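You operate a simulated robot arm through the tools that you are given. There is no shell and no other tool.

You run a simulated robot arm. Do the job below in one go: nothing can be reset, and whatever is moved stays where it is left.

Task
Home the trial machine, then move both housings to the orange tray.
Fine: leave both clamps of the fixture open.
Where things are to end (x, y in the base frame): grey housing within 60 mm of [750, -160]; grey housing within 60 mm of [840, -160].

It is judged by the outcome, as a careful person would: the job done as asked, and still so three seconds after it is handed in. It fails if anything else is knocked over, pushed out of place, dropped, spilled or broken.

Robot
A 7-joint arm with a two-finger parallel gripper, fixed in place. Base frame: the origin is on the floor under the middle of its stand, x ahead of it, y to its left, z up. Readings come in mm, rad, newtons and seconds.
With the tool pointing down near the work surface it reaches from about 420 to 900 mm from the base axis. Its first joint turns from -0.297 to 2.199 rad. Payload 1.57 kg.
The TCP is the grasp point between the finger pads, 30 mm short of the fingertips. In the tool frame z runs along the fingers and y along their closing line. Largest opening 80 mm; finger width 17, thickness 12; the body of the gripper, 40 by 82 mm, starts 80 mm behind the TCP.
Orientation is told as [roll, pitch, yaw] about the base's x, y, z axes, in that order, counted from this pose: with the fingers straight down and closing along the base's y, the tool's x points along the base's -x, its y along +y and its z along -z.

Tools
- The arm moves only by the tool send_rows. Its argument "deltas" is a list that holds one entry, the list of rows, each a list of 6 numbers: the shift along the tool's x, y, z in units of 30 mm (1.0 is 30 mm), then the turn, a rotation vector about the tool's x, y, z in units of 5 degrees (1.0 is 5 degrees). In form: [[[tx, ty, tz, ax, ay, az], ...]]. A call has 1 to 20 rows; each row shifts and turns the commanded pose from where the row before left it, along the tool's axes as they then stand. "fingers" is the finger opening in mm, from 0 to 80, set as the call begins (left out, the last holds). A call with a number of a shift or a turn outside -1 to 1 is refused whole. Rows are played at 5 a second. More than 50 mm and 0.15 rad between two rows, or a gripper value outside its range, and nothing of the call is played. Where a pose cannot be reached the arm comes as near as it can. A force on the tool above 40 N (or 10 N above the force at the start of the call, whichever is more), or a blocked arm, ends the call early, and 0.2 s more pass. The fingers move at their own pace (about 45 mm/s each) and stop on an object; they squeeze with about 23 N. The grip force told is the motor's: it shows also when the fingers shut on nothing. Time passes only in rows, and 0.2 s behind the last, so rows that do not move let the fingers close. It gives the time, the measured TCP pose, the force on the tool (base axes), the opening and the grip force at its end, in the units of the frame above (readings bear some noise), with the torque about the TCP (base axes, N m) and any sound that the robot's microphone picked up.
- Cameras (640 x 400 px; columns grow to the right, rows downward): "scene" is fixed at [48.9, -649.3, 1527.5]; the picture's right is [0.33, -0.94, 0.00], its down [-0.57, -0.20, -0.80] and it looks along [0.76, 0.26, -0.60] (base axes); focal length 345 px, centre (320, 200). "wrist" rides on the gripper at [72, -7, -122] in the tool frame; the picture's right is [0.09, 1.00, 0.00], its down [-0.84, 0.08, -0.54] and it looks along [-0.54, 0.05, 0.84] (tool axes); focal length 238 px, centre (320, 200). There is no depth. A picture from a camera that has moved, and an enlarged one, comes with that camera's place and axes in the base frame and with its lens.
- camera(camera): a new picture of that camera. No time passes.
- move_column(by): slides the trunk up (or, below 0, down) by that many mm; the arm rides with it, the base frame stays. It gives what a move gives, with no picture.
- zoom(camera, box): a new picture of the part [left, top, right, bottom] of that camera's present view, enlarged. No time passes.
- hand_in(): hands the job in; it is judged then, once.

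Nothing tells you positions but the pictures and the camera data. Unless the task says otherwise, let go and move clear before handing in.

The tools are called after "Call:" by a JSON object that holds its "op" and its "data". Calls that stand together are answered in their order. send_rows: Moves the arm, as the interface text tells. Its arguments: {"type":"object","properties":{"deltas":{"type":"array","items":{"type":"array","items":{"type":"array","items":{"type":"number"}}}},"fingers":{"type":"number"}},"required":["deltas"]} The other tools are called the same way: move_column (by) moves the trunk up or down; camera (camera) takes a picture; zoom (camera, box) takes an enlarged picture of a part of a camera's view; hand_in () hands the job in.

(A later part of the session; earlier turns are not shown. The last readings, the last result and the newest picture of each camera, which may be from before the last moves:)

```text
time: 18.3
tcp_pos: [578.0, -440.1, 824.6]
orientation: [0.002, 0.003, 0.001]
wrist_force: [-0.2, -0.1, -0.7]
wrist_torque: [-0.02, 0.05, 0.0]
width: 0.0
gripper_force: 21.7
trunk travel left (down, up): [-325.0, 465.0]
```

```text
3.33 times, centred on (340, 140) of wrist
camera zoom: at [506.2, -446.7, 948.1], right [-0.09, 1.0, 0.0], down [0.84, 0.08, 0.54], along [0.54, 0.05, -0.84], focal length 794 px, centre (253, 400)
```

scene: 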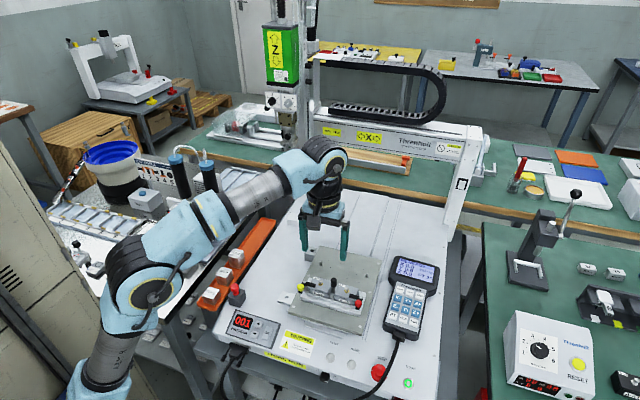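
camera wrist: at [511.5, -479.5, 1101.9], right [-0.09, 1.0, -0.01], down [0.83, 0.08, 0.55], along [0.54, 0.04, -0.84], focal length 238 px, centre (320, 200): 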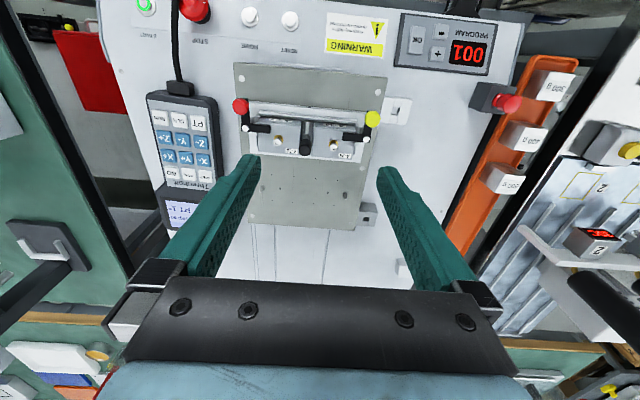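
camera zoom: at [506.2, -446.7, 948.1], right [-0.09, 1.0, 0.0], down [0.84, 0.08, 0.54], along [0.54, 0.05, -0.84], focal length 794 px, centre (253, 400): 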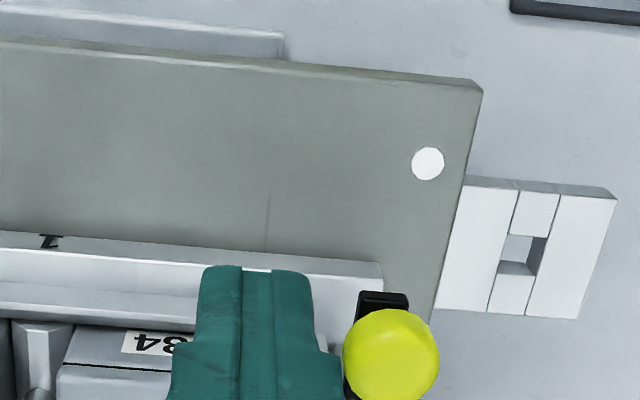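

The fingers are down beside the knob. I'll push +y in small steps and watch the force.

Call:
{"op": "send_rows", "data": {"deltas": [[[0, 0.1, 0, 0, 0, 0], [0, 0.1, 0, 0, 0, 0], [0, 0.1, 0, 0, 0, 0], [0, 0.1, 0, 0, 0, 0], [0, 0.1, 0, 0, 0, 0]]]}}

Call:
{"op": "zoom", "data": {"camera": "wrist", "box": [260, 80, 420, 200]}}

```text
time: 19.5
tcp_pos: [577.9, -424.6, 827.1]
orientation: [0.002, 0.0, 0.0]
wrist_force: [-0.4, -1.6, -0.1]
wrist_torque: [0.03, 0.04, 0.04]
width: 0.0
gripper_force: 21.1
trunk travel left (down, up): [-325.0, 465.0]
```

```text
3.33 times, centred on (340, 140) of wrist
camera zoom: at [506.4, -431.3, 948.1], right [-0.09, 1.0, 0.0], down [0.84, 0.08, 0.54], along [0.54, 0.05, -0.84], focal length 794 px, centre (253, 400)
```

zoom: 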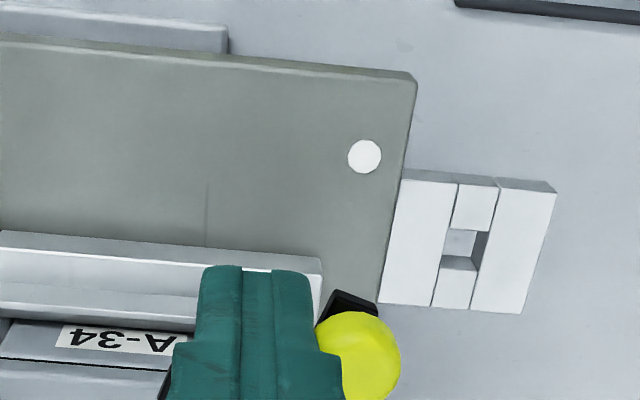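

The lever swings freely outward with almost no force. I'll keep following its arc.

Call:
{"op": "send_rows", "data": {"deltas": [[[0, 0.1, 0, 0, 0, 0], [0, 0.1, 0, 0, 0, 0], [0, 0.1, 0, 0, 0, 0], [-0.05, 0.1, 0, 0, 0, 0], [-0.1, 0.1, 0, 0, 0, 0], [-0.1, 0.1, 0, 0, 0, 0]]]}}

Call:
{"op": "zoom", "data": {"camera": "wrist", "box": [260, 80, 420, 200]}}

Call:
{"op": "zoom", "data": {"camera": "scene", "box": [290, 250, 350, 300]}}

```text
time: 20.9
tcp_pos: [581.9, -408.1, 826.9]
orientation: [0.0, 0.004, -0.005]
wrist_force: [-13.2, -5.2, 1.5]
wrist_torque: [0.0, 0.29, -0.19]
width: 0.1
gripper_force: 21.6
trunk travel left (down, up): [-325.0, 465.0]
```

```text
3.33 times, centred on (340, 140) of wrist
camera zoom: at [512.0, -414.8, 949.0], right [-0.09, 1.0, 0.0], down [0.84, 0.07, 0.54], along [0.54, 0.05, -0.84], focal length 794 px, centre (253, 400)
```

zoom: 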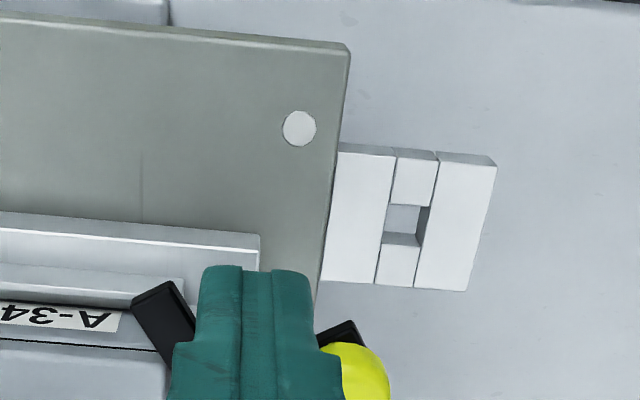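

```text
8.00 times, centred on (320, 275) of scene
camera zoom: at [48.9, -649.3, 1527.5], right [0.33, -0.94, 0.0], down [-0.57, -0.2, -0.8], along [0.76, 0.26, -0.6], focal length 2761 px, centre (320, -400)
```

zoom: 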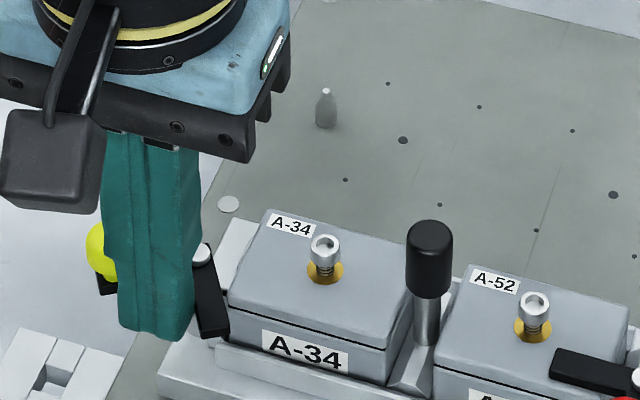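

The lever has swung well past halfway and the arm is off the housing top, but the finger is getting snug in the corner of the L (13 N). I'll ease back and look.

Call:
{"op": "send_rows", "data": {"deltas": [[[0.15, 0, 0, 0, 0, 0], [0.2, -0.05, 0, 0, 0, 0], [0, 0, -0.6, 0, 0, 0], [0, 0, -1, 0, 0, 0], [0.5, -0.3, -0.5, 0, 0, 0]]]}}

Call:
{"op": "zoom", "data": {"camera": "wrist", "box": [260, 60, 440, 200]}}

Call:
{"op": "zoom", "data": {"camera": "scene", "box": [290, 250, 350, 300]}}

```text
time: 22.1
tcp_pos: [559.1, -416.4, 890.1]
orientation: [0.001, 0.002, 0.0]
wrist_force: [-0.8, -0.6, 0.1]
wrist_torque: [0.0, -0.01, 0.0]
width: 0.0
gripper_force: 21.1
trunk travel left (down, up): [-325.0, 465.0]
```

```text
2.86 times, centred on (350, 130) of wrist
camera zoom: at [489.0, -424.0, 1011.9], right [-0.09, 1.0, 0.0], down [0.84, 0.08, 0.54], along [0.54, 0.05, -0.84], focal length 681 px, centre (234, 400)
```

zoom: 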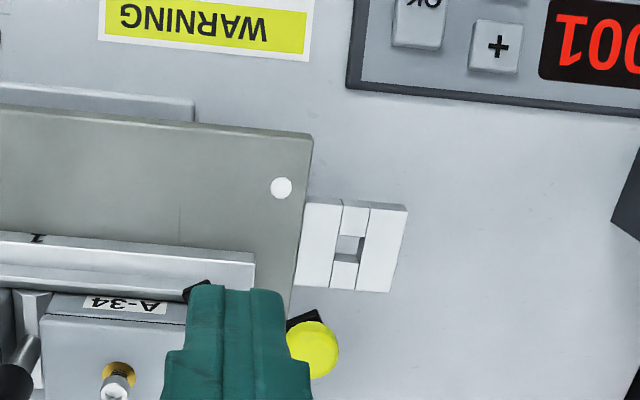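

```text
8.00 times, centred on (320, 275) of scene
camera zoom: at [48.9, -649.3, 1527.5], right [0.33, -0.94, 0.0], down [-0.57, -0.2, -0.8], along [0.76, 0.26, -0.6], focal length 2761 px, centre (320, -400)
```

zoom: 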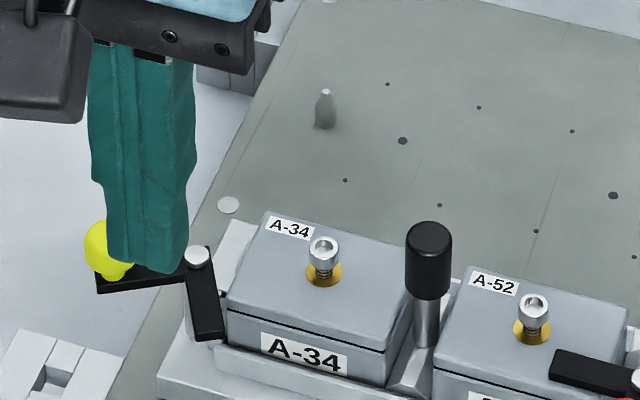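

The knob is now at about (596, -388), roughly 66° round. I'll finish the swing by pushing +x from its front side, clear of the L's corner.

Call:
{"op": "send_rows", "data": {"deltas": [[[0, 0.6, 0, 0, 0, 0], [0, 0.5, 0, 0, 0, 0], [0, 0, 0.8, 0, 0, 0], [0, 0, 0.8, 0, 0, 0], [0, 0, 0.5, 0, 0, 0], [-0.3, 0, 0, 0, 0, 0], [-0.2, 0, 0, 0, 0, 0]]]}}

Call:
{"op": "zoom", "data": {"camera": "scene", "box": [290, 250, 350, 300]}}

Call:
{"op": "zoom", "data": {"camera": "wrist", "box": [240, 60, 420, 200]}}

```text
time: 23.7
tcp_pos: [574.7, -384.4, 826.8]
orientation: [0.002, 0.002, 0.0]
wrist_force: [-0.8, 0.2, 0.0]
wrist_torque: [-0.03, -0.03, -0.01]
width: 0.3
gripper_force: 20.9
trunk travel left (down, up): [-325.0, 465.0]
```

```text
8.00 times, centred on (320, 275) of scene
camera zoom: at [48.9, -649.3, 1527.5], right [0.33, -0.94, 0.0], down [-0.57, -0.2, -0.8], along [0.76, 0.26, -0.6], focal length 2761 px, centre (320, -400)
```

zoom: 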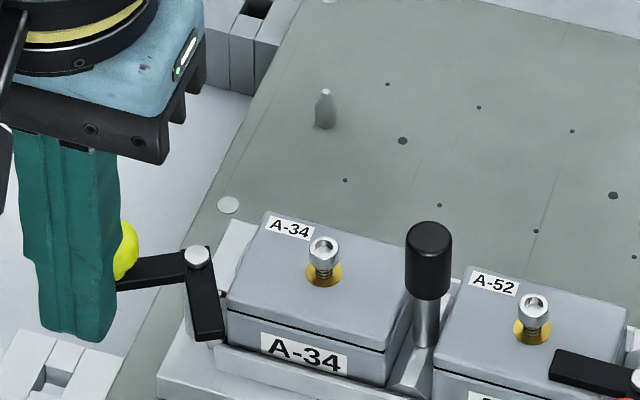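

```text
2.86 times, centred on (330, 130) of wrist
camera zoom: at [503.4, -390.9, 948.2], right [-0.09, 1.0, 0.0], down [0.84, 0.08, 0.54], along [0.54, 0.05, -0.84], focal length 681 px, centre (291, 400)
```

zoom: 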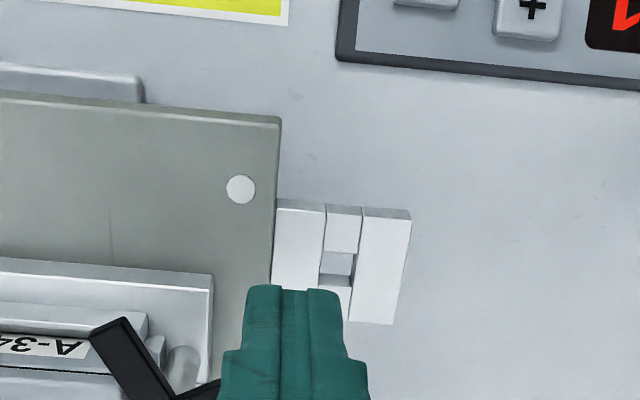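

Call:
{"op": "send_rows", "data": {"deltas": [[[-0.1, 0, 0, 0, 0, 0], [-0.1, 0, 0, 0, 0, 0], [-0.1, 0, 0, 0, 0, 0], [-0.1, 0, 0, 0, 0, 0]]]}}

Call:
{"op": "zoom", "data": {"camera": "scene", "box": [290, 250, 350, 300]}}

Call:
{"op": "zoom", "data": {"camera": "wrist", "box": [240, 60, 420, 200]}}

```text
time: 24.7
tcp_pos: [586.4, -384.0, 827.0]
orientation: [0.002, 0.002, 0.001]
wrist_force: [0.4, 0.6, -0.1]
wrist_torque: [-0.01, 0.01, 0.02]
width: 0.0
gripper_force: 21.4
trunk travel left (down, up): [-325.0, 465.0]
```

```text
8.00 times, centred on (320, 275) of scene
camera zoom: at [48.9, -649.3, 1527.5], right [0.33, -0.94, 0.0], down [-0.57, -0.2, -0.8], along [0.76, 0.26, -0.6], focal length 2761 px, centre (320, -400)
```

zoom: 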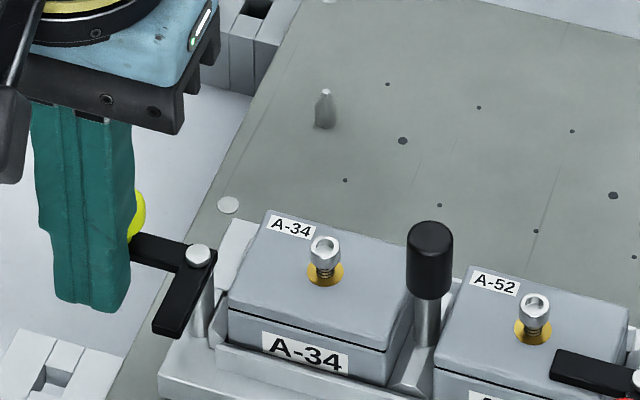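

```text
2.86 times, centred on (330, 130) of wrist
camera zoom: at [515.6, -390.9, 948.4], right [-0.09, 1.0, 0.0], down [0.84, 0.08, 0.54], along [0.54, 0.05, -0.84], focal length 681 px, centre (291, 400)
```

zoom: 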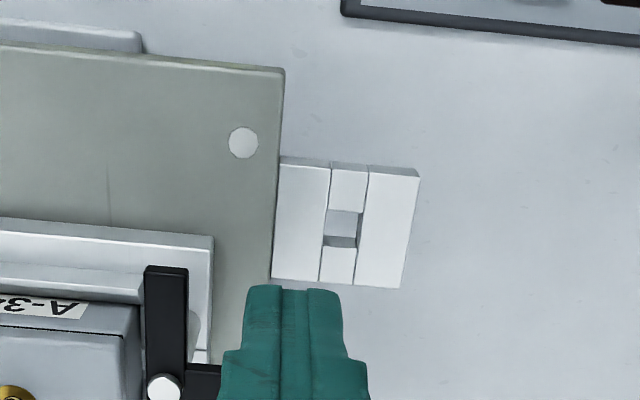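

The yellow clamp is open, and its arm now points forward beside the housing. I'll back off, rise, and do the same mirror-wise for the red clamp (knob at about (579, -566), post at about (607, -566)).

Call:
{"op": "send_rows", "data": {"deltas": [[[0.25, 0, 0, 0, 0, 0], [0, 0, -1, 0, 0, 0], [0, 0, -1, 0, 0, 0], [0, 0, -0.3, 0, 0, 0], [0, -1, 0, 0, 0, 0], [0, -1, 0, 0, 0, 0], [0, -1, 0, 0, 0, 0], [0, -1, 0, 0, 0, 0], [0, -1, 0, 0, 0, 0], [0, -0.13, 0, 0, 0, 0], [0, 0, 0, 0, 0, 0]]]}}

Call:
{"op": "zoom", "data": {"camera": "wrist", "box": [200, 60, 400, 200]}}

Call:
{"op": "zoom", "data": {"camera": "scene", "box": [280, 240, 400, 320]}}

```text
time: 27.1
tcp_pos: [578.8, -538.4, 896.1]
orientation: [0.0, 0.001, -0.001]
wrist_force: [0.4, -0.3, 0.3]
wrist_torque: [0.02, 0.0, -0.01]
width: 0.1
gripper_force: 22.1
trunk travel left (down, up): [-325.0, 465.0]
```

```text
2.86 times, centred on (300, 130) of wrist
camera zoom: at [507.4, -545.3, 1016.9], right [-0.09, 1.0, 0.0], down [0.84, 0.08, 0.54], along [0.54, 0.05, -0.84], focal length 681 px, centre (377, 400)
```

zoom: 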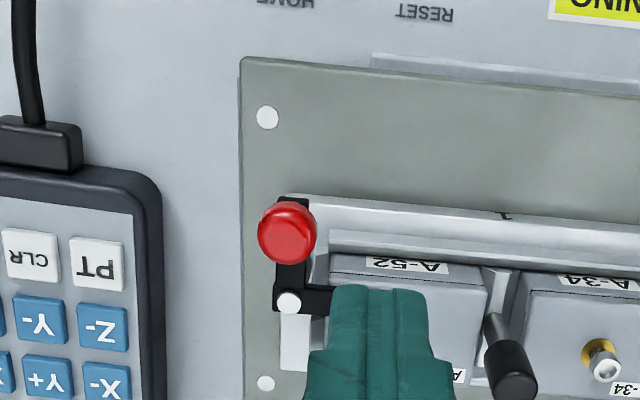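

```text
5.00 times, centred on (340, 280) of scene
camera zoom: at [48.9, -649.3, 1527.5], right [0.33, -0.94, 0.0], down [-0.57, -0.2, -0.8], along [0.76, 0.26, -0.6], focal length 1726 px, centre (220, -200)
```

zoom: 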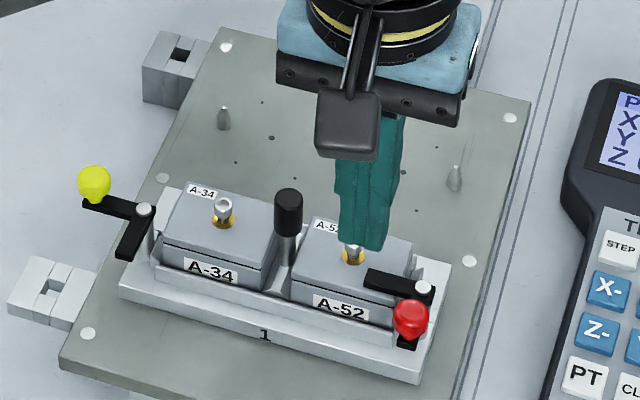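

The red knob is confirmed at about (580, -566). I'll descend on its inner side and push outward (-y).

Call:
{"op": "send_rows", "data": {"deltas": [[[0, 0.08, 0.6, 0, 0, 0], [0, 0, 0.6, 0, 0, 0], [0, 0, 0.6, 0, 0, 0], [0, 0, 0.5, 0, 0, 0], [0, -0.1, 0, 0, 0, 0], [0, -0.1, 0, 0, 0, 0], [0, -0.1, 0, 0, 0, 0], [0, -0.1, 0, 0, 0, 0], [0, -0.1, 0, 0, 0, 0], [0, -0.1, 0, 0, 0, 0], [0, -0.1, 0, 0, 0, 0]]]}}

Call:
{"op": "zoom", "data": {"camera": "wrist", "box": [240, 60, 420, 200]}}

Call:
{"op": "zoom", "data": {"camera": "scene", "box": [330, 260, 390, 310]}}

```text
time: 29.5
tcp_pos: [580.0, -556.4, 827.3]
orientation: [0.003, 0.002, -0.001]
wrist_force: [0.2, 0.9, -1.5]
wrist_torque: [-0.03, -0.01, 0.03]
width: 0.1
gripper_force: 21.0
trunk travel left (down, up): [-325.0, 465.0]
```

```text
2.86 times, centred on (330, 130) of wrist
camera zoom: at [508.4, -563.2, 948.2], right [-0.09, 1.0, 0.0], down [0.84, 0.08, 0.54], along [0.54, 0.05, -0.84], focal length 681 px, centre (291, 400)
```

zoom: 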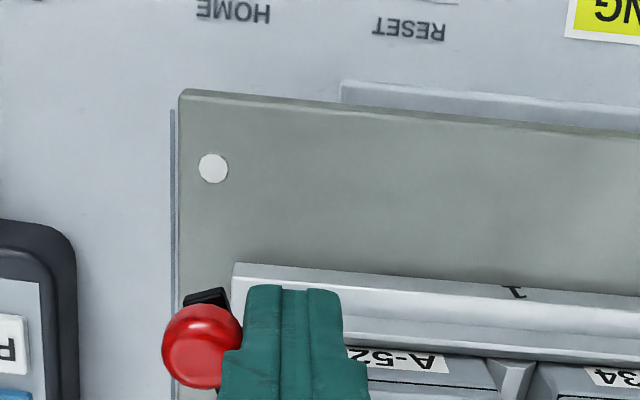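

```text
8.00 times, centred on (360, 285) of scene
camera zoom: at [48.9, -649.3, 1527.5], right [0.33, -0.94, 0.0], down [-0.57, -0.2, -0.8], along [0.76, 0.26, -0.6], focal length 2761 px, centre (0, -480)
```

zoom: 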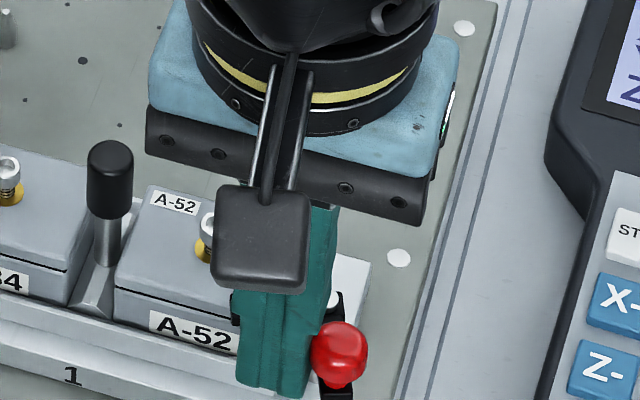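

It is swinging outward freely. I'll push a little further.

Call:
{"op": "send_rows", "data": {"deltas": [[[0.03, -0.1, 0, 0, 0, 0], [0.03, -0.1, 0, 0, 0, 0], [0.03, -0.1, 0, 0, 0, 0], [0, -0.1, 0, 0, 0, 0]]]}}

Call:
{"op": "zoom", "data": {"camera": "wrist", "box": [240, 60, 420, 200]}}

```text
time: 30.5
tcp_pos: [576.0, -568.4, 825.1]
orientation: [0.002, 0.0, -0.002]
wrist_force: [-0.6, -0.8, -0.3]
wrist_torque: [0.0, 0.0, 0.0]
width: 0.0
gripper_force: 21.5
trunk travel left (down, up): [-325.0, 465.0]
```

```text
2.86 times, centred on (330, 130) of wrist
camera zoom: at [505.1, -575.7, 948.1], right [-0.09, 1.0, 0.0], down [0.84, 0.08, 0.54], along [0.54, 0.05, -0.84], focal length 681 px, centre (291, 400)
```

zoom: 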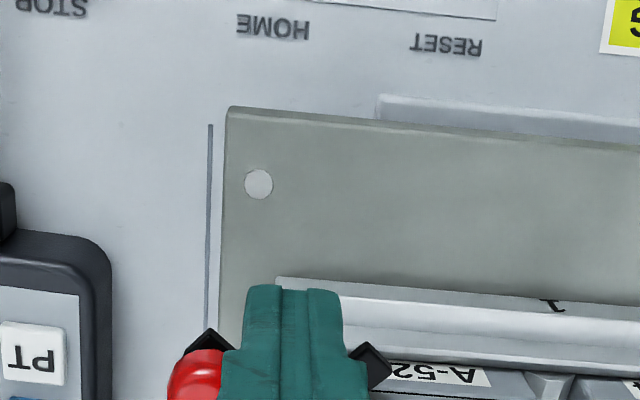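

The knob is at about (589, -588), roughly 50° round. I'll go around to its front side and finish with a +x push.

Call:
{"op": "send_rows", "data": {"deltas": [[[0.4, 0, 0, 0, 0, 0], [0.1, -0.4, 0, 0, 0, 0], [0, -0.5, 0, 0, 0, 0], [-0.2, 0, 0, 0, 0, 0], [-0.15, -0.03, 0, 0, 0, 0], [-0.1, -0.03, 0, 0, 0, 0], [-0.1, 0, 0, 0, 0, 0], [-0.1, 0, 0, 0, 0, 0], [-0.1, 0, 0, 0, 0, 0], [-0.07, 0, 0, 0, 0, 0]]]}}

Call:
{"op": "zoom", "data": {"camera": "wrist", "box": [240, 60, 420, 200]}}

Call:
{"op": "zoom", "data": {"camera": "scene", "box": [330, 260, 390, 310]}}

```text
time: 32.7
tcp_pos: [588.2, -595.4, 825.0]
orientation: [0.004, -0.001, 0.004]
wrist_force: [-0.1, 0.7, -0.3]
wrist_torque: [0.01, -0.01, 0.0]
width: 0.2
gripper_force: 20.7
trunk travel left (down, up): [-325.0, 465.0]
```

```text
2.86 times, centred on (330, 130) of wrist
camera zoom: at [516.7, -602.6, 947.9], right [-0.1, 1.0, 0.0], down [0.84, 0.08, 0.54], along [0.54, 0.05, -0.84], focal length 681 px, centre (291, 400)
```

zoom: 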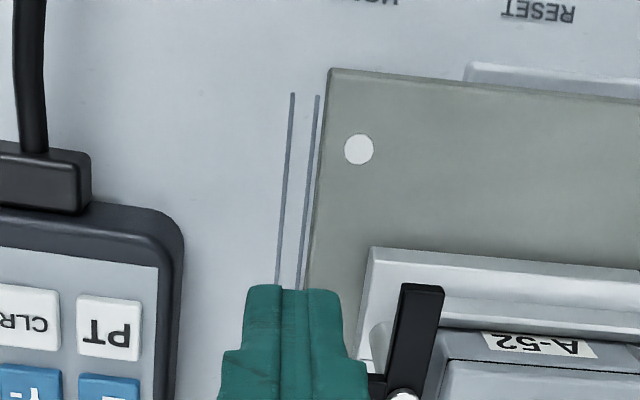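

```text
8.00 times, centred on (360, 285) of scene
camera zoom: at [48.9, -649.3, 1527.5], right [0.33, -0.94, 0.0], down [-0.57, -0.2, -0.8], along [0.76, 0.26, -0.6], focal length 2761 px, centre (0, -480)
```

zoom: 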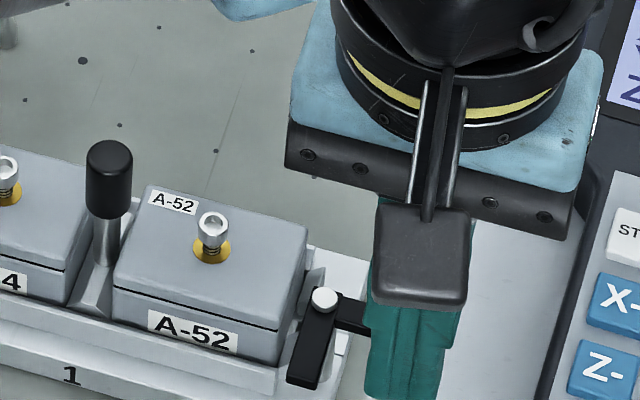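

Nearly there. I'll nudge another couple of millimetres, then rise clear and look at the whole fixture.

Call:
{"op": "send_rows", "data": {"deltas": [[[-0.08, 0, 0, 0, 0, 0], [0.2, 0, 0, 0, 0, 0], [0.2, 0, -0.5, 0, 0, 0], [0, 0, -1, 0, 0, 0], [0, 0, -1, 0, 0, 0], [0, 0, -1, 0, 0, 0], [0, 0.8, -1, 0, 0, 0], [0, 0.9, -0.5, 0, 0, 0], [0, 0.9, 0, 0, 0, 0], [0, 0.9, 0, 0, 0, 0]]], "fingers": 80}}

Call:
{"op": "camera", "data": {"camera": "wrist"}}

Call:
{"op": "zoom", "data": {"camera": "wrist", "box": [220, 70, 400, 200]}}

Call:
{"op": "zoom", "data": {"camera": "scene", "box": [280, 240, 400, 320]}}

```text
time: 34.9
tcp_pos: [575.3, -493.4, 976.3]
orientation: [0.002, 0.002, -0.001]
wrist_force: [-0.2, -0.6, 0.0]
wrist_torque: [-0.01, 0.03, 0.0]
width: 79.6
gripper_force: 0.0
trunk travel left (down, up): [-325.0, 465.0]
```

```text
taken
camera wrist: at [504.2, -499.2, 1097.6], right [-0.09, 1.0, 0.0], down [0.84, 0.08, 0.54], along [0.54, 0.05, -0.84], focal length 238 px, centre (320, 200)
```

wrist: 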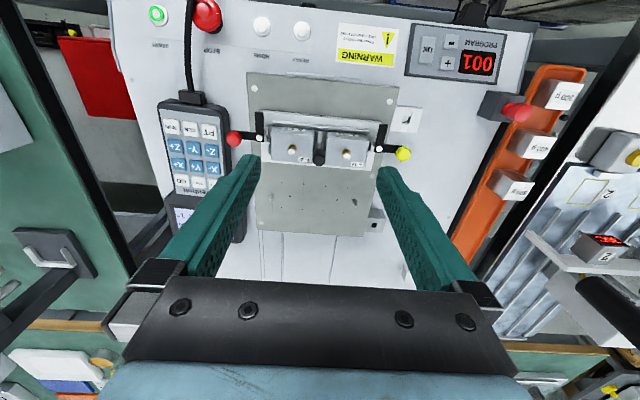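

```text
3.08 times, centred on (310, 135) of wrist
camera zoom: at [504.2, -499.2, 1097.6], right [-0.09, 1.0, 0.0], down [0.84, 0.08, 0.54], along [0.54, 0.05, -0.84], focal length 733 px, centre (351, 400)
```

zoom: 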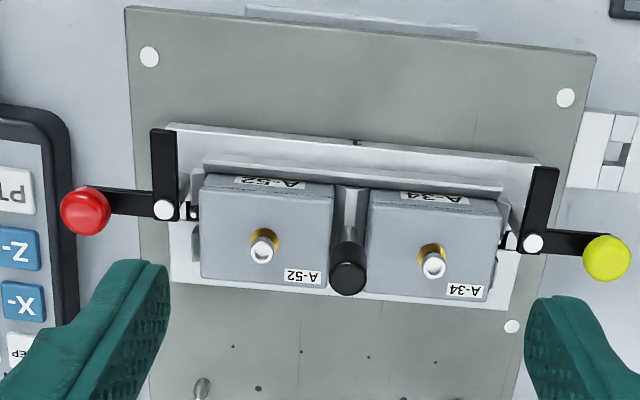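

```text
5.00 times, centred on (340, 280) of scene
camera zoom: at [48.9, -649.3, 1527.5], right [0.33, -0.94, 0.0], down [-0.57, -0.2, -0.8], along [0.76, 0.26, -0.6], focal length 1726 px, centre (220, -200)
```

zoom: 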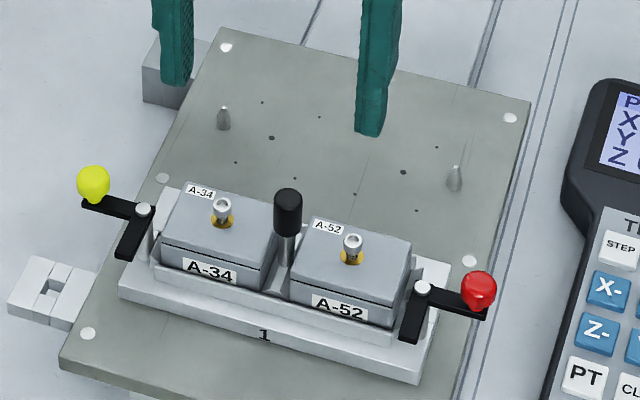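

Both clamps are open and clear of the housings. Before gripping, I'll check that the tray is wide enough for the housings (about 54 mm in y, 43 mm in x) and look at the grasp faces.

Call:
{"op": "zoom", "data": {"camera": "wrist", "box": [440, 50, 620, 270]}}

Call:
{"op": "zoom", "data": {"camera": "scene", "box": [190, 205, 290, 315]}}

Call:
{"op": "zoom", "data": {"camera": "scene", "box": [230, 210, 290, 260]}}

Call:
{"op": "zoom", "data": {"camera": "scene", "box": [305, 265, 345, 300]}}

```text
1.82 times, centred on (530, 160) of wrist
camera zoom: at [504.2, -499.2, 1097.6], right [-0.09, 1.0, 0.0], down [0.84, 0.08, 0.54], along [0.54, 0.05, -0.84], focal length 433 px, centre (-62, 273)
```

zoom: 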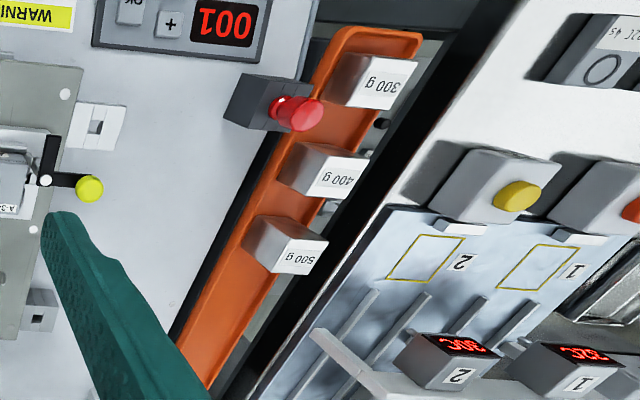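

```text
3.64 times, centred on (240, 260) of scene
camera zoom: at [48.9, -649.3, 1527.5], right [0.33, -0.94, 0.0], down [-0.57, -0.2, -0.8], along [0.76, 0.26, -0.6], focal length 1255 px, centre (611, -18)
```

zoom: 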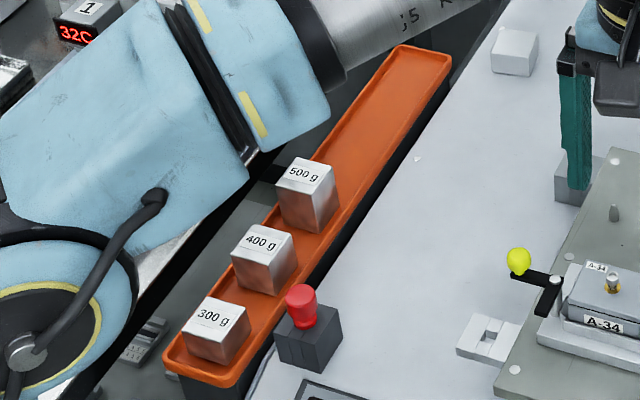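

```text
8.00 times, centred on (260, 235) of scene
camera zoom: at [48.9, -649.3, 1527.5], right [0.33, -0.94, 0.0], down [-0.57, -0.2, -0.8], along [0.76, 0.26, -0.6], focal length 2761 px, centre (800, -80)
```

zoom: 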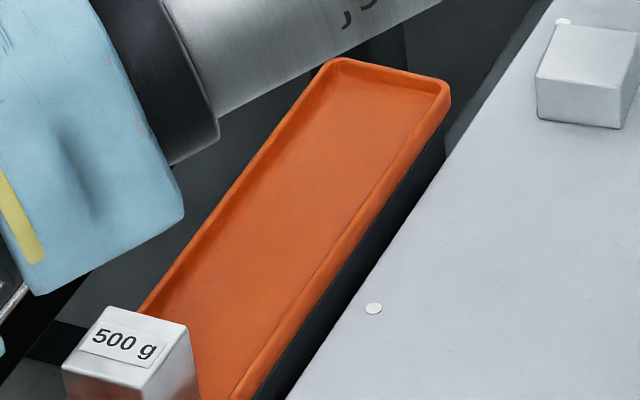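

```text
11.43 times, centred on (325, 282) of scene
camera zoom: at [48.9, -649.3, 1527.5], right [0.33, -0.94, 0.0], down [-0.57, -0.2, -0.8], along [0.76, 0.26, -0.6], focal length 3944 px, centre (263, -743)
```

zoom: 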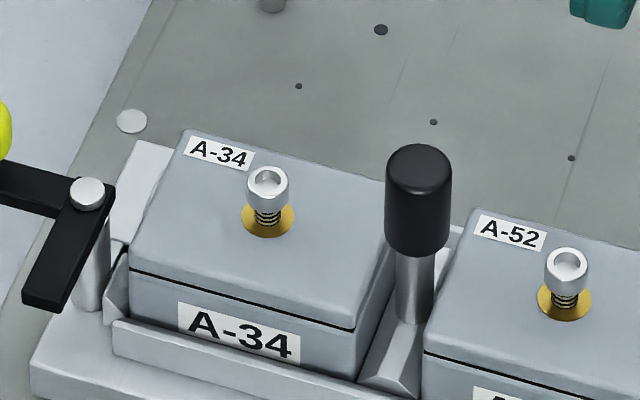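

The tray is shallow-rimmed and looks about 60 mm wide outside. I'll look straight down into it before deciding which way round the housings should go.

Call:
{"op": "send_rows", "data": {"deltas": [[[-0.65, 0.93, 0, 0, 0, 0], [-0.65, 0.93, 0, 0, 0, 0], [-0.65, 0.93, 0, 0, 0, 0], [-0.65, 0.93, 0, 0, 0, 0], [-0.65, 0.93, 0, 0, 0, 0], [-0.65, 0.93, 0, 0, 0, 0], [-0.65, 0.93, 0, 0, 0, 0], [-0.65, 0.93, 0, 0, 0, 0], [-0.65, 0.93, 0, 0, 0, 0], [-0.65, 0.93, 0, 0, 0, 0], [-0.65, 0.93, 0, 0, 0, 0], [-0.65, 0.93, 0, 0, 0, 0]]]}}

Call:
{"op": "camera", "data": {"camera": "wrist"}}

Call:
{"op": "zoom", "data": {"camera": "wrist", "box": [260, 0, 400, 150]}}

Call:
{"op": "camera", "data": {"camera": "scene"}}

```text
time: 37.5
tcp_pos: [776.8, -194.0, 968.3]
orientation: [-0.001, -0.001, -0.001]
wrist_force: [0.8, 0.3, -0.3]
wrist_torque: [0.01, 0.0, 0.0]
width: 80.0
gripper_force: 0.1
out of reach, approached as far as the arm can: row 10, 11, 12
trunk travel left (down, up): [-325.0, 465.0]
```

```text
taken
camera wrist: at [704.6, -200.9, 1090.9], right [-0.09, 1.0, 0.0], down [0.84, 0.08, 0.54], along [0.54, 0.05, -0.84], focal length 238 px, centre (320, 200)
```

wrist: 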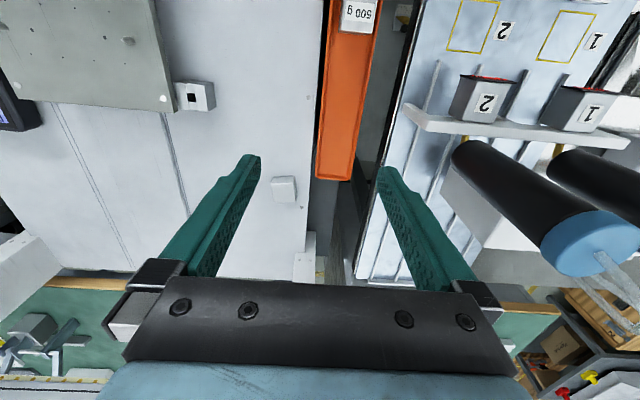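

```text
2.67 times, centred on (330, 75) of wrist
camera zoom: at [704.6, -200.9, 1090.9], right [-0.09, 1.0, 0.0], down [0.84, 0.08, 0.54], along [0.54, 0.05, -0.84], focal length 636 px, centre (293, 533)
```

zoom: 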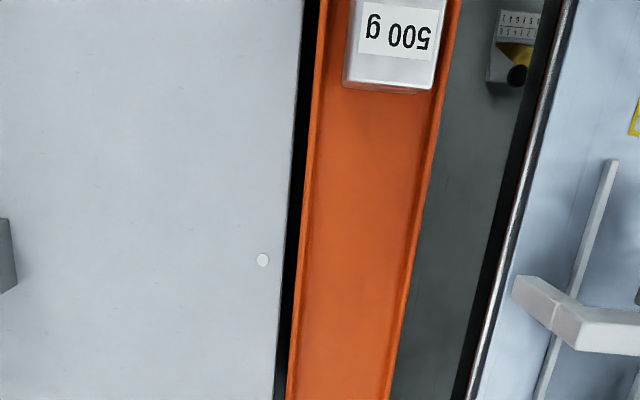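

```text
taken
```

scene: 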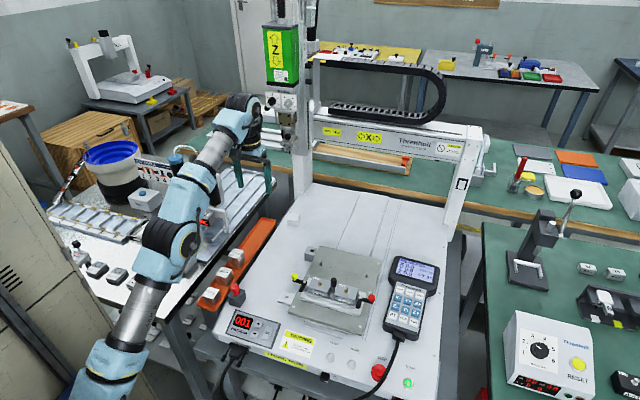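

The tray's inner width is about 54 mm, practically the same as a housing's long side. I'll therefore turn the housings 90° so that their 43 mm side goes across the tray. First I'll check that the arm reaches the far spot at low height.

Call:
{"op": "send_rows", "data": {"deltas": [[[0, 0, 1, 0, 0, 0], [0, 0, 1, 0, 0, 0], [0, 0, 1, 0, 0, 0], [0, 0, 1, 0, 0, 0], [-0.5, 0.3, 0.5, 0, 0, 0], [-0.5, 0.3, 0, 0, 0, 0], [-0.5, 0.3, 0, 0, 0, 0], [-0.5, 0.2, 0, 0, 0, 0]]]}}

Call:
{"op": "camera", "data": {"camera": "wrist"}}

Call:
{"op": "camera", "data": {"camera": "scene"}}

```text
time: 39.3
tcp_pos: [835.2, -160.4, 836.2]
orientation: [0.001, -0.001, 0.001]
wrist_force: [-1.1, -0.4, 0.5]
wrist_torque: [0.0, 0.0, -0.03]
width: 79.9
gripper_force: 0.1
trunk travel left (down, up): [-325.0, 465.0]
```

```text
taken
camera wrist: at [764.9, -167.6, 956.8], right [-0.09, 1.0, 0.0], down [0.84, 0.08, 0.54], along [0.54, 0.05, -0.84], focal length 238 px, centre (320, 200)
```

wrist: 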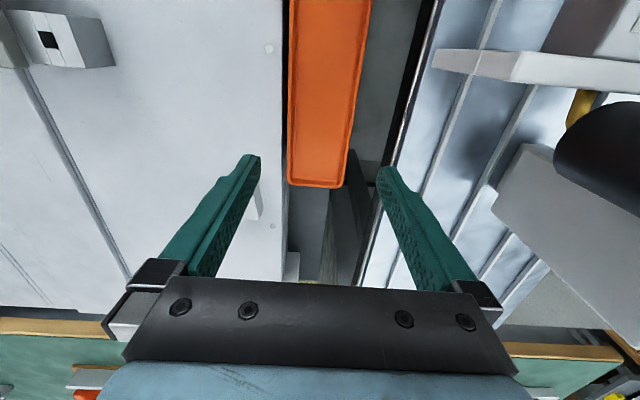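

```text
taken
```

scene: 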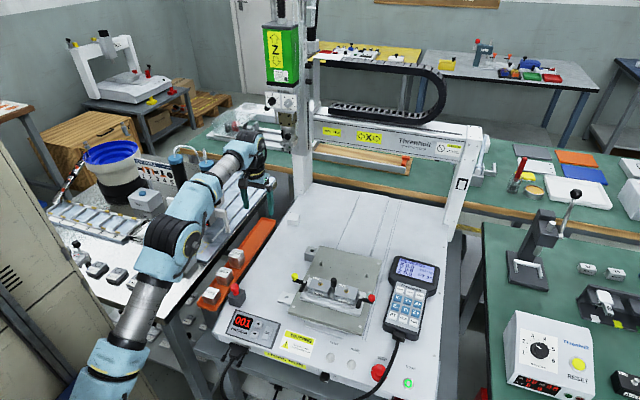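

The arm reaches the far spot. I'll check how close the arm's links come to the heater columns and other bench items.

Call:
{"op": "zoom", "data": {"camera": "scene", "box": [60, 120, 300, 330]}}

Call:
{"op": "zoom", "data": {"camera": "wrist", "box": [240, 0, 400, 200]}}

```text
1.90 times, centred on (180, 225) of scene
camera zoom: at [48.9, -649.3, 1527.5], right [0.33, -0.94, 0.0], down [-0.57, -0.2, -0.8], along [0.76, 0.26, -0.6], focal length 657 px, centre (587, 152)
```

zoom: 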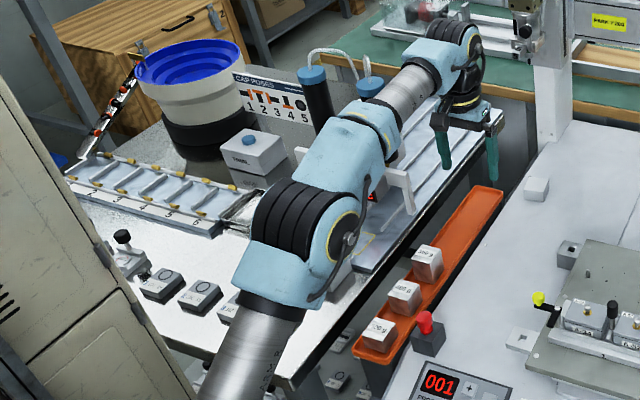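

```text
2.00 times, centred on (320, 100) of wrist
camera zoom: at [764.9, -167.6, 956.8], right [-0.09, 1.0, 0.0], down [0.84, 0.08, 0.54], along [0.54, 0.05, -0.84], focal length 477 px, centre (320, 400)
```

zoom: 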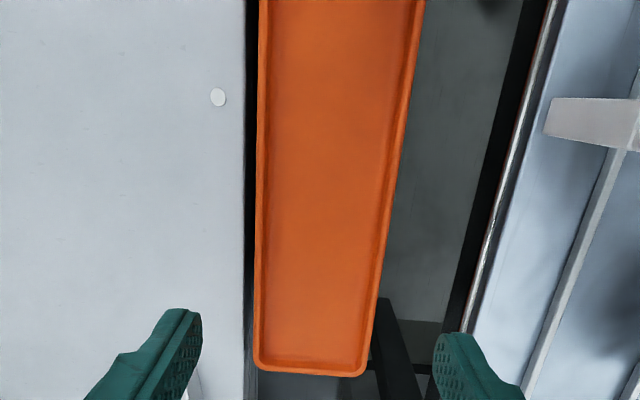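

Clearances are adequate: the heater gate ends near y ≈ -96, and the arm passes about 45 mm clear of the columns. I'll return above housing A-34 and turn the gripper 90° so the fingers close along x on its front and back faces.

Call:
{"op": "send_rows", "data": {"deltas": [[[0.5, 0, -1, 0, 0, 0], [0.5, 0, -1, 0, 0, 0], [0.62, -0.977, -0.5, 0, 0, 0], [0.62, -0.977, 0, 0, 0, 0], [0.62, -0.977, 0, 0, 0, 0], [0.62, -0.977, 0, 0, 0, 0], [0.62, -0.977, 0, 0, 0, 0], [0.62, -0.977, 0, 0, 0, 0], [0.62, -0.977, 0, 0, 0, 0], [0.62, -0.977, 0, 0, 0, 0], [0.62, -0.977, 0, 0, 0, 0], [0.62, -0.977, 0, 0, 0, 0]]]}}

Call:
{"op": "send_rows", "data": {"deltas": [[[0, 0, 0, 0, 0, -1], [0, 0, 0, 0, 0, -1], [0, 0, 0, 0, 0, -1], [0, 0, 0, 0, 0, -1], [0, 0, 0, 0, 0, -1], [0, 0, 0, 0, 0, -1], [0, 0, 0, 0, 0, -1], [0, 0, 0, 0, 0, -1], [0, 0, 0, 0, 0, -1], [0, 0, 0, 0, 0, -1], [0, 0, 0, 0, 0, -1], [0, 0, 0, 0, 0, -1], [0, 0, 0, 0, 0, -1], [0, 0, 0, 0, 0, -1], [0, 0, 0, 0, 0, -1], [0, 0, 0, 0, 0, -1], [0, 0, 0, 0, 0, -1], [0, 0, 0, 0, 0, -1]]]}}

Call:
{"op": "camera", "data": {"camera": "wrist"}}

Call:
{"op": "camera", "data": {"camera": "scene"}}

```text
time: 41.9
tcp_pos: [620.9, -454.8, 908.0]
orientation: [0.003, 0.002, 0.001]
wrist_force: [0.7, 0.8, 1.2]
wrist_torque: [0.01, -0.02, -0.02]
width: 79.7
gripper_force: 0.0
trunk travel left (down, up): [-325.0, 465.0]
```

```text
time: 45.7
tcp_pos: [620.7, -453.6, 907.8]
orientation: [0.001, -0.003, 1.573]
wrist_force: [0.8, 0.7, -0.2]
wrist_torque: [0.02, 0.02, -0.01]
width: 79.7
gripper_force: 0.2
trunk travel left (down, up): [-325.0, 465.0]
```

```text
taken
camera wrist: at [627.6, -525.9, 1030.4], right [-1.0, -0.09, 0.0], down [-0.08, 0.84, 0.54], along [-0.05, 0.54, -0.84], focal length 238 px, centre (320, 200)
```

wrist: 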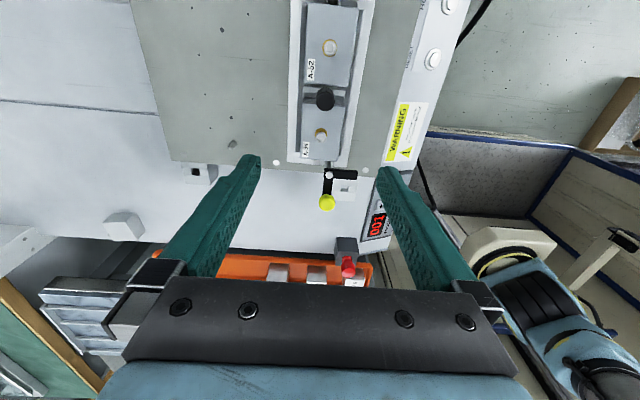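

```text
taken
```

scene: 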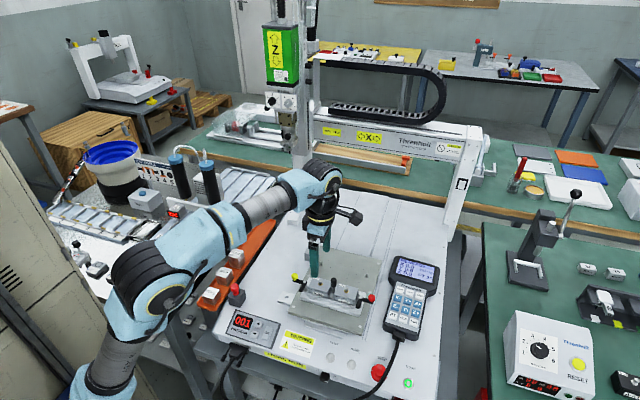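

The gripper is turned 90° and sits above A-34. I'll zoom in to refine the grasp position and see the lip heights from this side.

Call:
{"op": "zoom", "data": {"camera": "wrist", "box": [270, 60, 390, 180]}}

Call:
{"op": "zoom", "data": {"camera": "scene", "box": [290, 245, 370, 305]}}

```text
3.33 times, centred on (330, 120) of wrist
camera zoom: at [627.6, -525.9, 1030.4], right [-1.0, -0.09, 0.0], down [-0.08, 0.84, 0.54], along [-0.05, 0.54, -0.84], focal length 794 px, centre (287, 467)
```

zoom: 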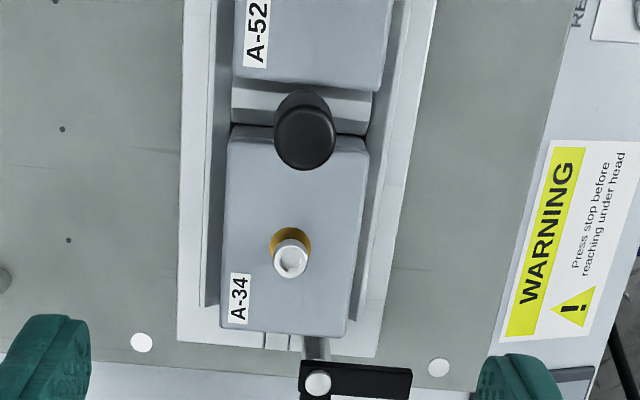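

```text
6.67 times, centred on (330, 275) of scene
camera zoom: at [48.9, -649.3, 1527.5], right [0.33, -0.94, 0.0], down [-0.57, -0.2, -0.8], along [0.76, 0.26, -0.6], focal length 2301 px, centre (253, -300)
```

zoom: 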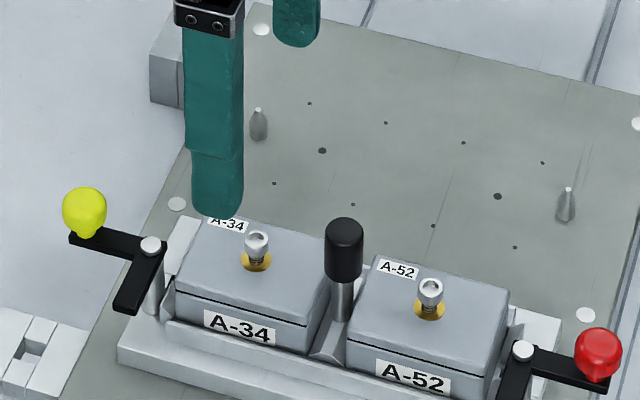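

A-34 is centred at about (620, -454), 40 mm across between front and back lips at about z 774, with its top at about 794. I'll come down until the tips just clear the lips, then check.

Call:
{"op": "send_rows", "data": {"deltas": [[[0, 0, 0.8, 0, 0, 0], [0, 0, 0.8, 0, 0, 0], [0, 0, 0.8, 0, 0, 0], [0, 0, 0.5, 0, 0, 0], [0, 0, 0.3, 0, 0, 0]]], "fingers": 70}}

Call:
{"op": "camera", "data": {"camera": "wrist"}}

Call:
{"op": "zoom", "data": {"camera": "scene", "box": [290, 245, 370, 305]}}

```text
time: 46.9
tcp_pos: [622.1, -453.3, 812.4]
orientation: [0.004, -0.001, 1.571]
wrist_force: [-0.8, -0.5, -0.3]
wrist_torque: [0.01, 0.01, -0.01]
width: 70.1
gripper_force: 0.0
trunk travel left (down, up): [-325.0, 465.0]
```

```text
taken
camera wrist: at [628.2, -525.2, 934.0], right [-1.0, -0.09, 0.0], down [-0.08, 0.84, 0.54], along [-0.05, 0.54, -0.84], focal length 238 px, centre (320, 200)
```

wrist: 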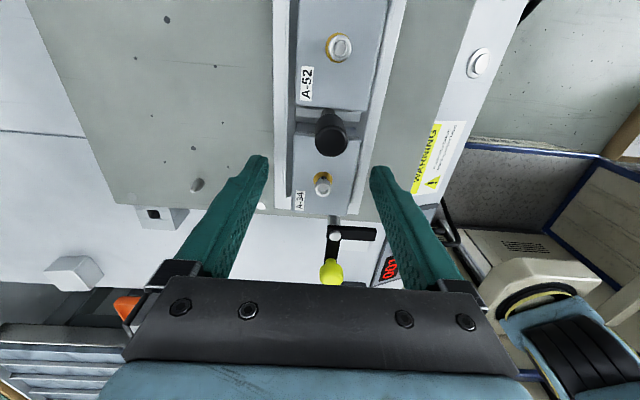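

```text
6.67 times, centred on (330, 275) of scene
camera zoom: at [48.9, -649.3, 1527.5], right [0.33, -0.94, 0.0], down [-0.57, -0.2, -0.8], along [0.76, 0.26, -0.6], focal length 2301 px, centre (253, -300)
```

zoom: 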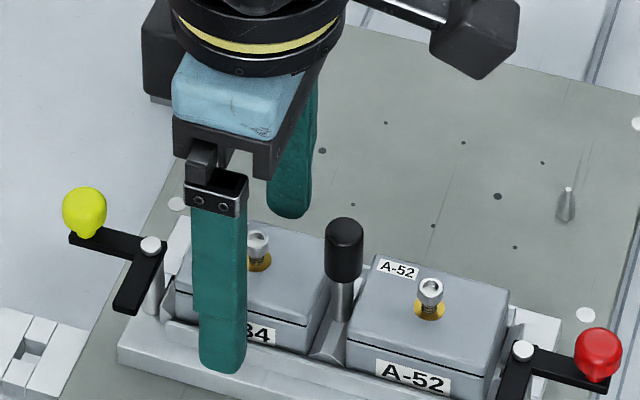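

Everything lines up. I'll lower 3 mm and close on the housing.

Call:
{"op": "send_rows", "data": {"deltas": [[[0.0, 0, 0.1, 0, 0, 0], [0, 0, 0, 0, 0, 0]]]}}

Call:
{"op": "send_rows", "data": {"deltas": [[[0, 0, 0, 0, 0, 0], [0, 0, 0, 0, 0, 0], [0, 0, 0, 0, 0, 0], [0, 0, 0, 0, 0, 0], [0, 0, 0, 0, 0, 0]]], "fingers": 30}}

Call:
{"op": "zoom", "data": {"camera": "scene", "box": [290, 245, 370, 305]}}

Call:
{"op": "zoom", "data": {"camera": "wrist", "box": [240, 80, 440, 240]}}

```text
time: 47.5
tcp_pos: [619.5, -453.3, 810.1]
orientation: [0.002, -0.002, 1.57]
wrist_force: [0.4, 0.2, 0.6]
wrist_torque: [0.02, 0.0, 0.01]
width: 70.0
gripper_force: 0.1
trunk travel left (down, up): [-325.0, 465.0]
```

```text
time: 48.7
tcp_pos: [621.3, -454.0, 810.1]
orientation: [0.004, -0.001, 1.569]
wrist_force: [-12.4, 1.9, -0.3]
wrist_torque: [0.17, 0.58, 0.2]
width: 54.7
gripper_force: 22.7
trunk travel left (down, up): [-325.0, 465.0]
```

```text
6.67 times, centred on (330, 275) of scene
camera zoom: at [48.9, -649.3, 1527.5], right [0.33, -0.94, 0.0], down [-0.57, -0.2, -0.8], along [0.76, 0.26, -0.6], focal length 2301 px, centre (253, -300)
```

zoom: 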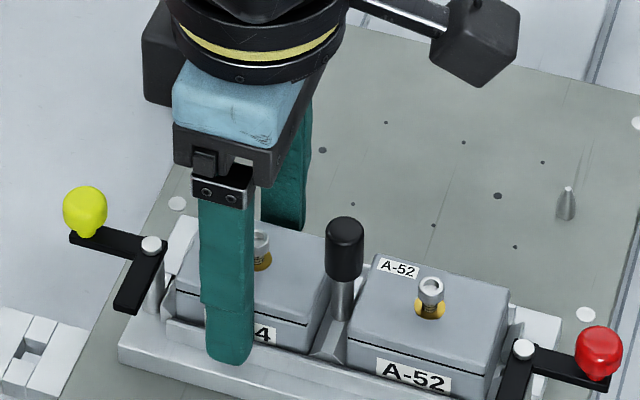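

```text
2.50 times, centred on (340, 160) of wrist
camera zoom: at [627.2, -525.7, 931.2], right [-1.0, -0.09, 0.0], down [-0.08, 0.84, 0.54], along [-0.05, 0.54, -0.84], focal length 596 px, centre (270, 300)
```

zoom: 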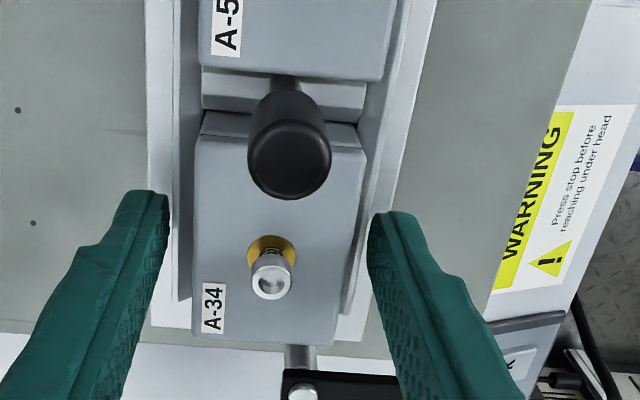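

The fingers closed at 54.7 mm, so they're on the outer sides of the lips rather than on the housing. The lips are a bit higher than I estimated. I'll open, rise, and probe down gently onto the lips to find their real height.

Call:
{"op": "send_rows", "data": {"deltas": [[[0, 0, 0, 0, 0, 0], [0, 0, 0, 0, 0, 0], [0, 0.04, -0.3, 0, 0, 0], [0, 0, -0.3, 0, 0, 0]]], "fingers": 70}}

Call:
{"op": "zoom", "data": {"camera": "wrist", "box": [240, 80, 440, 240]}}

Call:
{"op": "zoom", "data": {"camera": "scene", "box": [290, 245, 370, 305]}}

```text
time: 49.7
tcp_pos: [619.6, -453.6, 828.3]
orientation: [0.001, 0.0, 1.571]
wrist_force: [-0.8, 0.1, 0.2]
wrist_torque: [0.01, 0.01, -0.01]
width: 70.1
gripper_force: 0.0
trunk travel left (down, up): [-325.0, 465.0]
```

```text
2.50 times, centred on (340, 160) of wrist
camera zoom: at [626.4, -525.6, 949.6], right [-1.0, -0.09, 0.0], down [-0.08, 0.84, 0.54], along [-0.05, 0.54, -0.84], focal length 596 px, centre (270, 300)
```

zoom: 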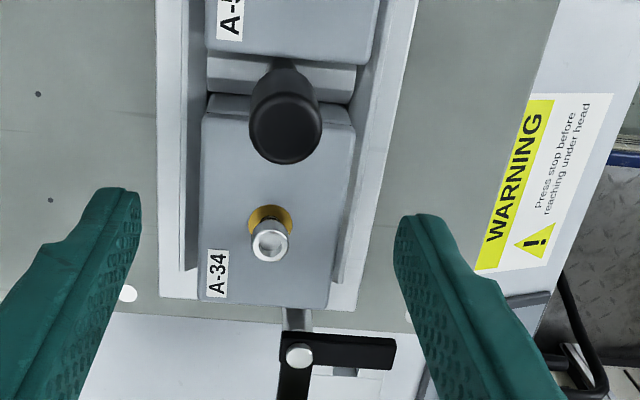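

```text
6.67 times, centred on (330, 275) of scene
camera zoom: at [48.9, -649.3, 1527.5], right [0.33, -0.94, 0.0], down [-0.57, -0.2, -0.8], along [0.76, 0.26, -0.6], focal length 2301 px, centre (253, -300)
```

zoom: 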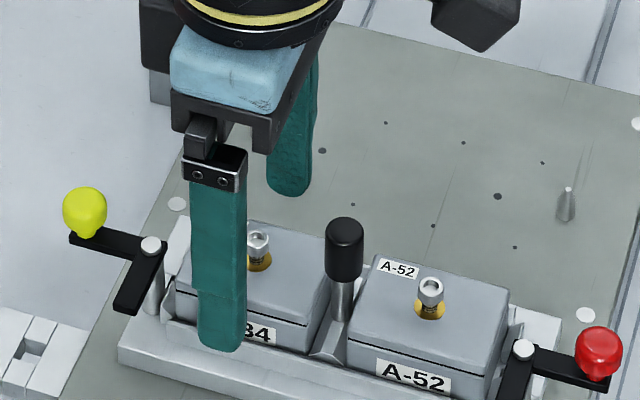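

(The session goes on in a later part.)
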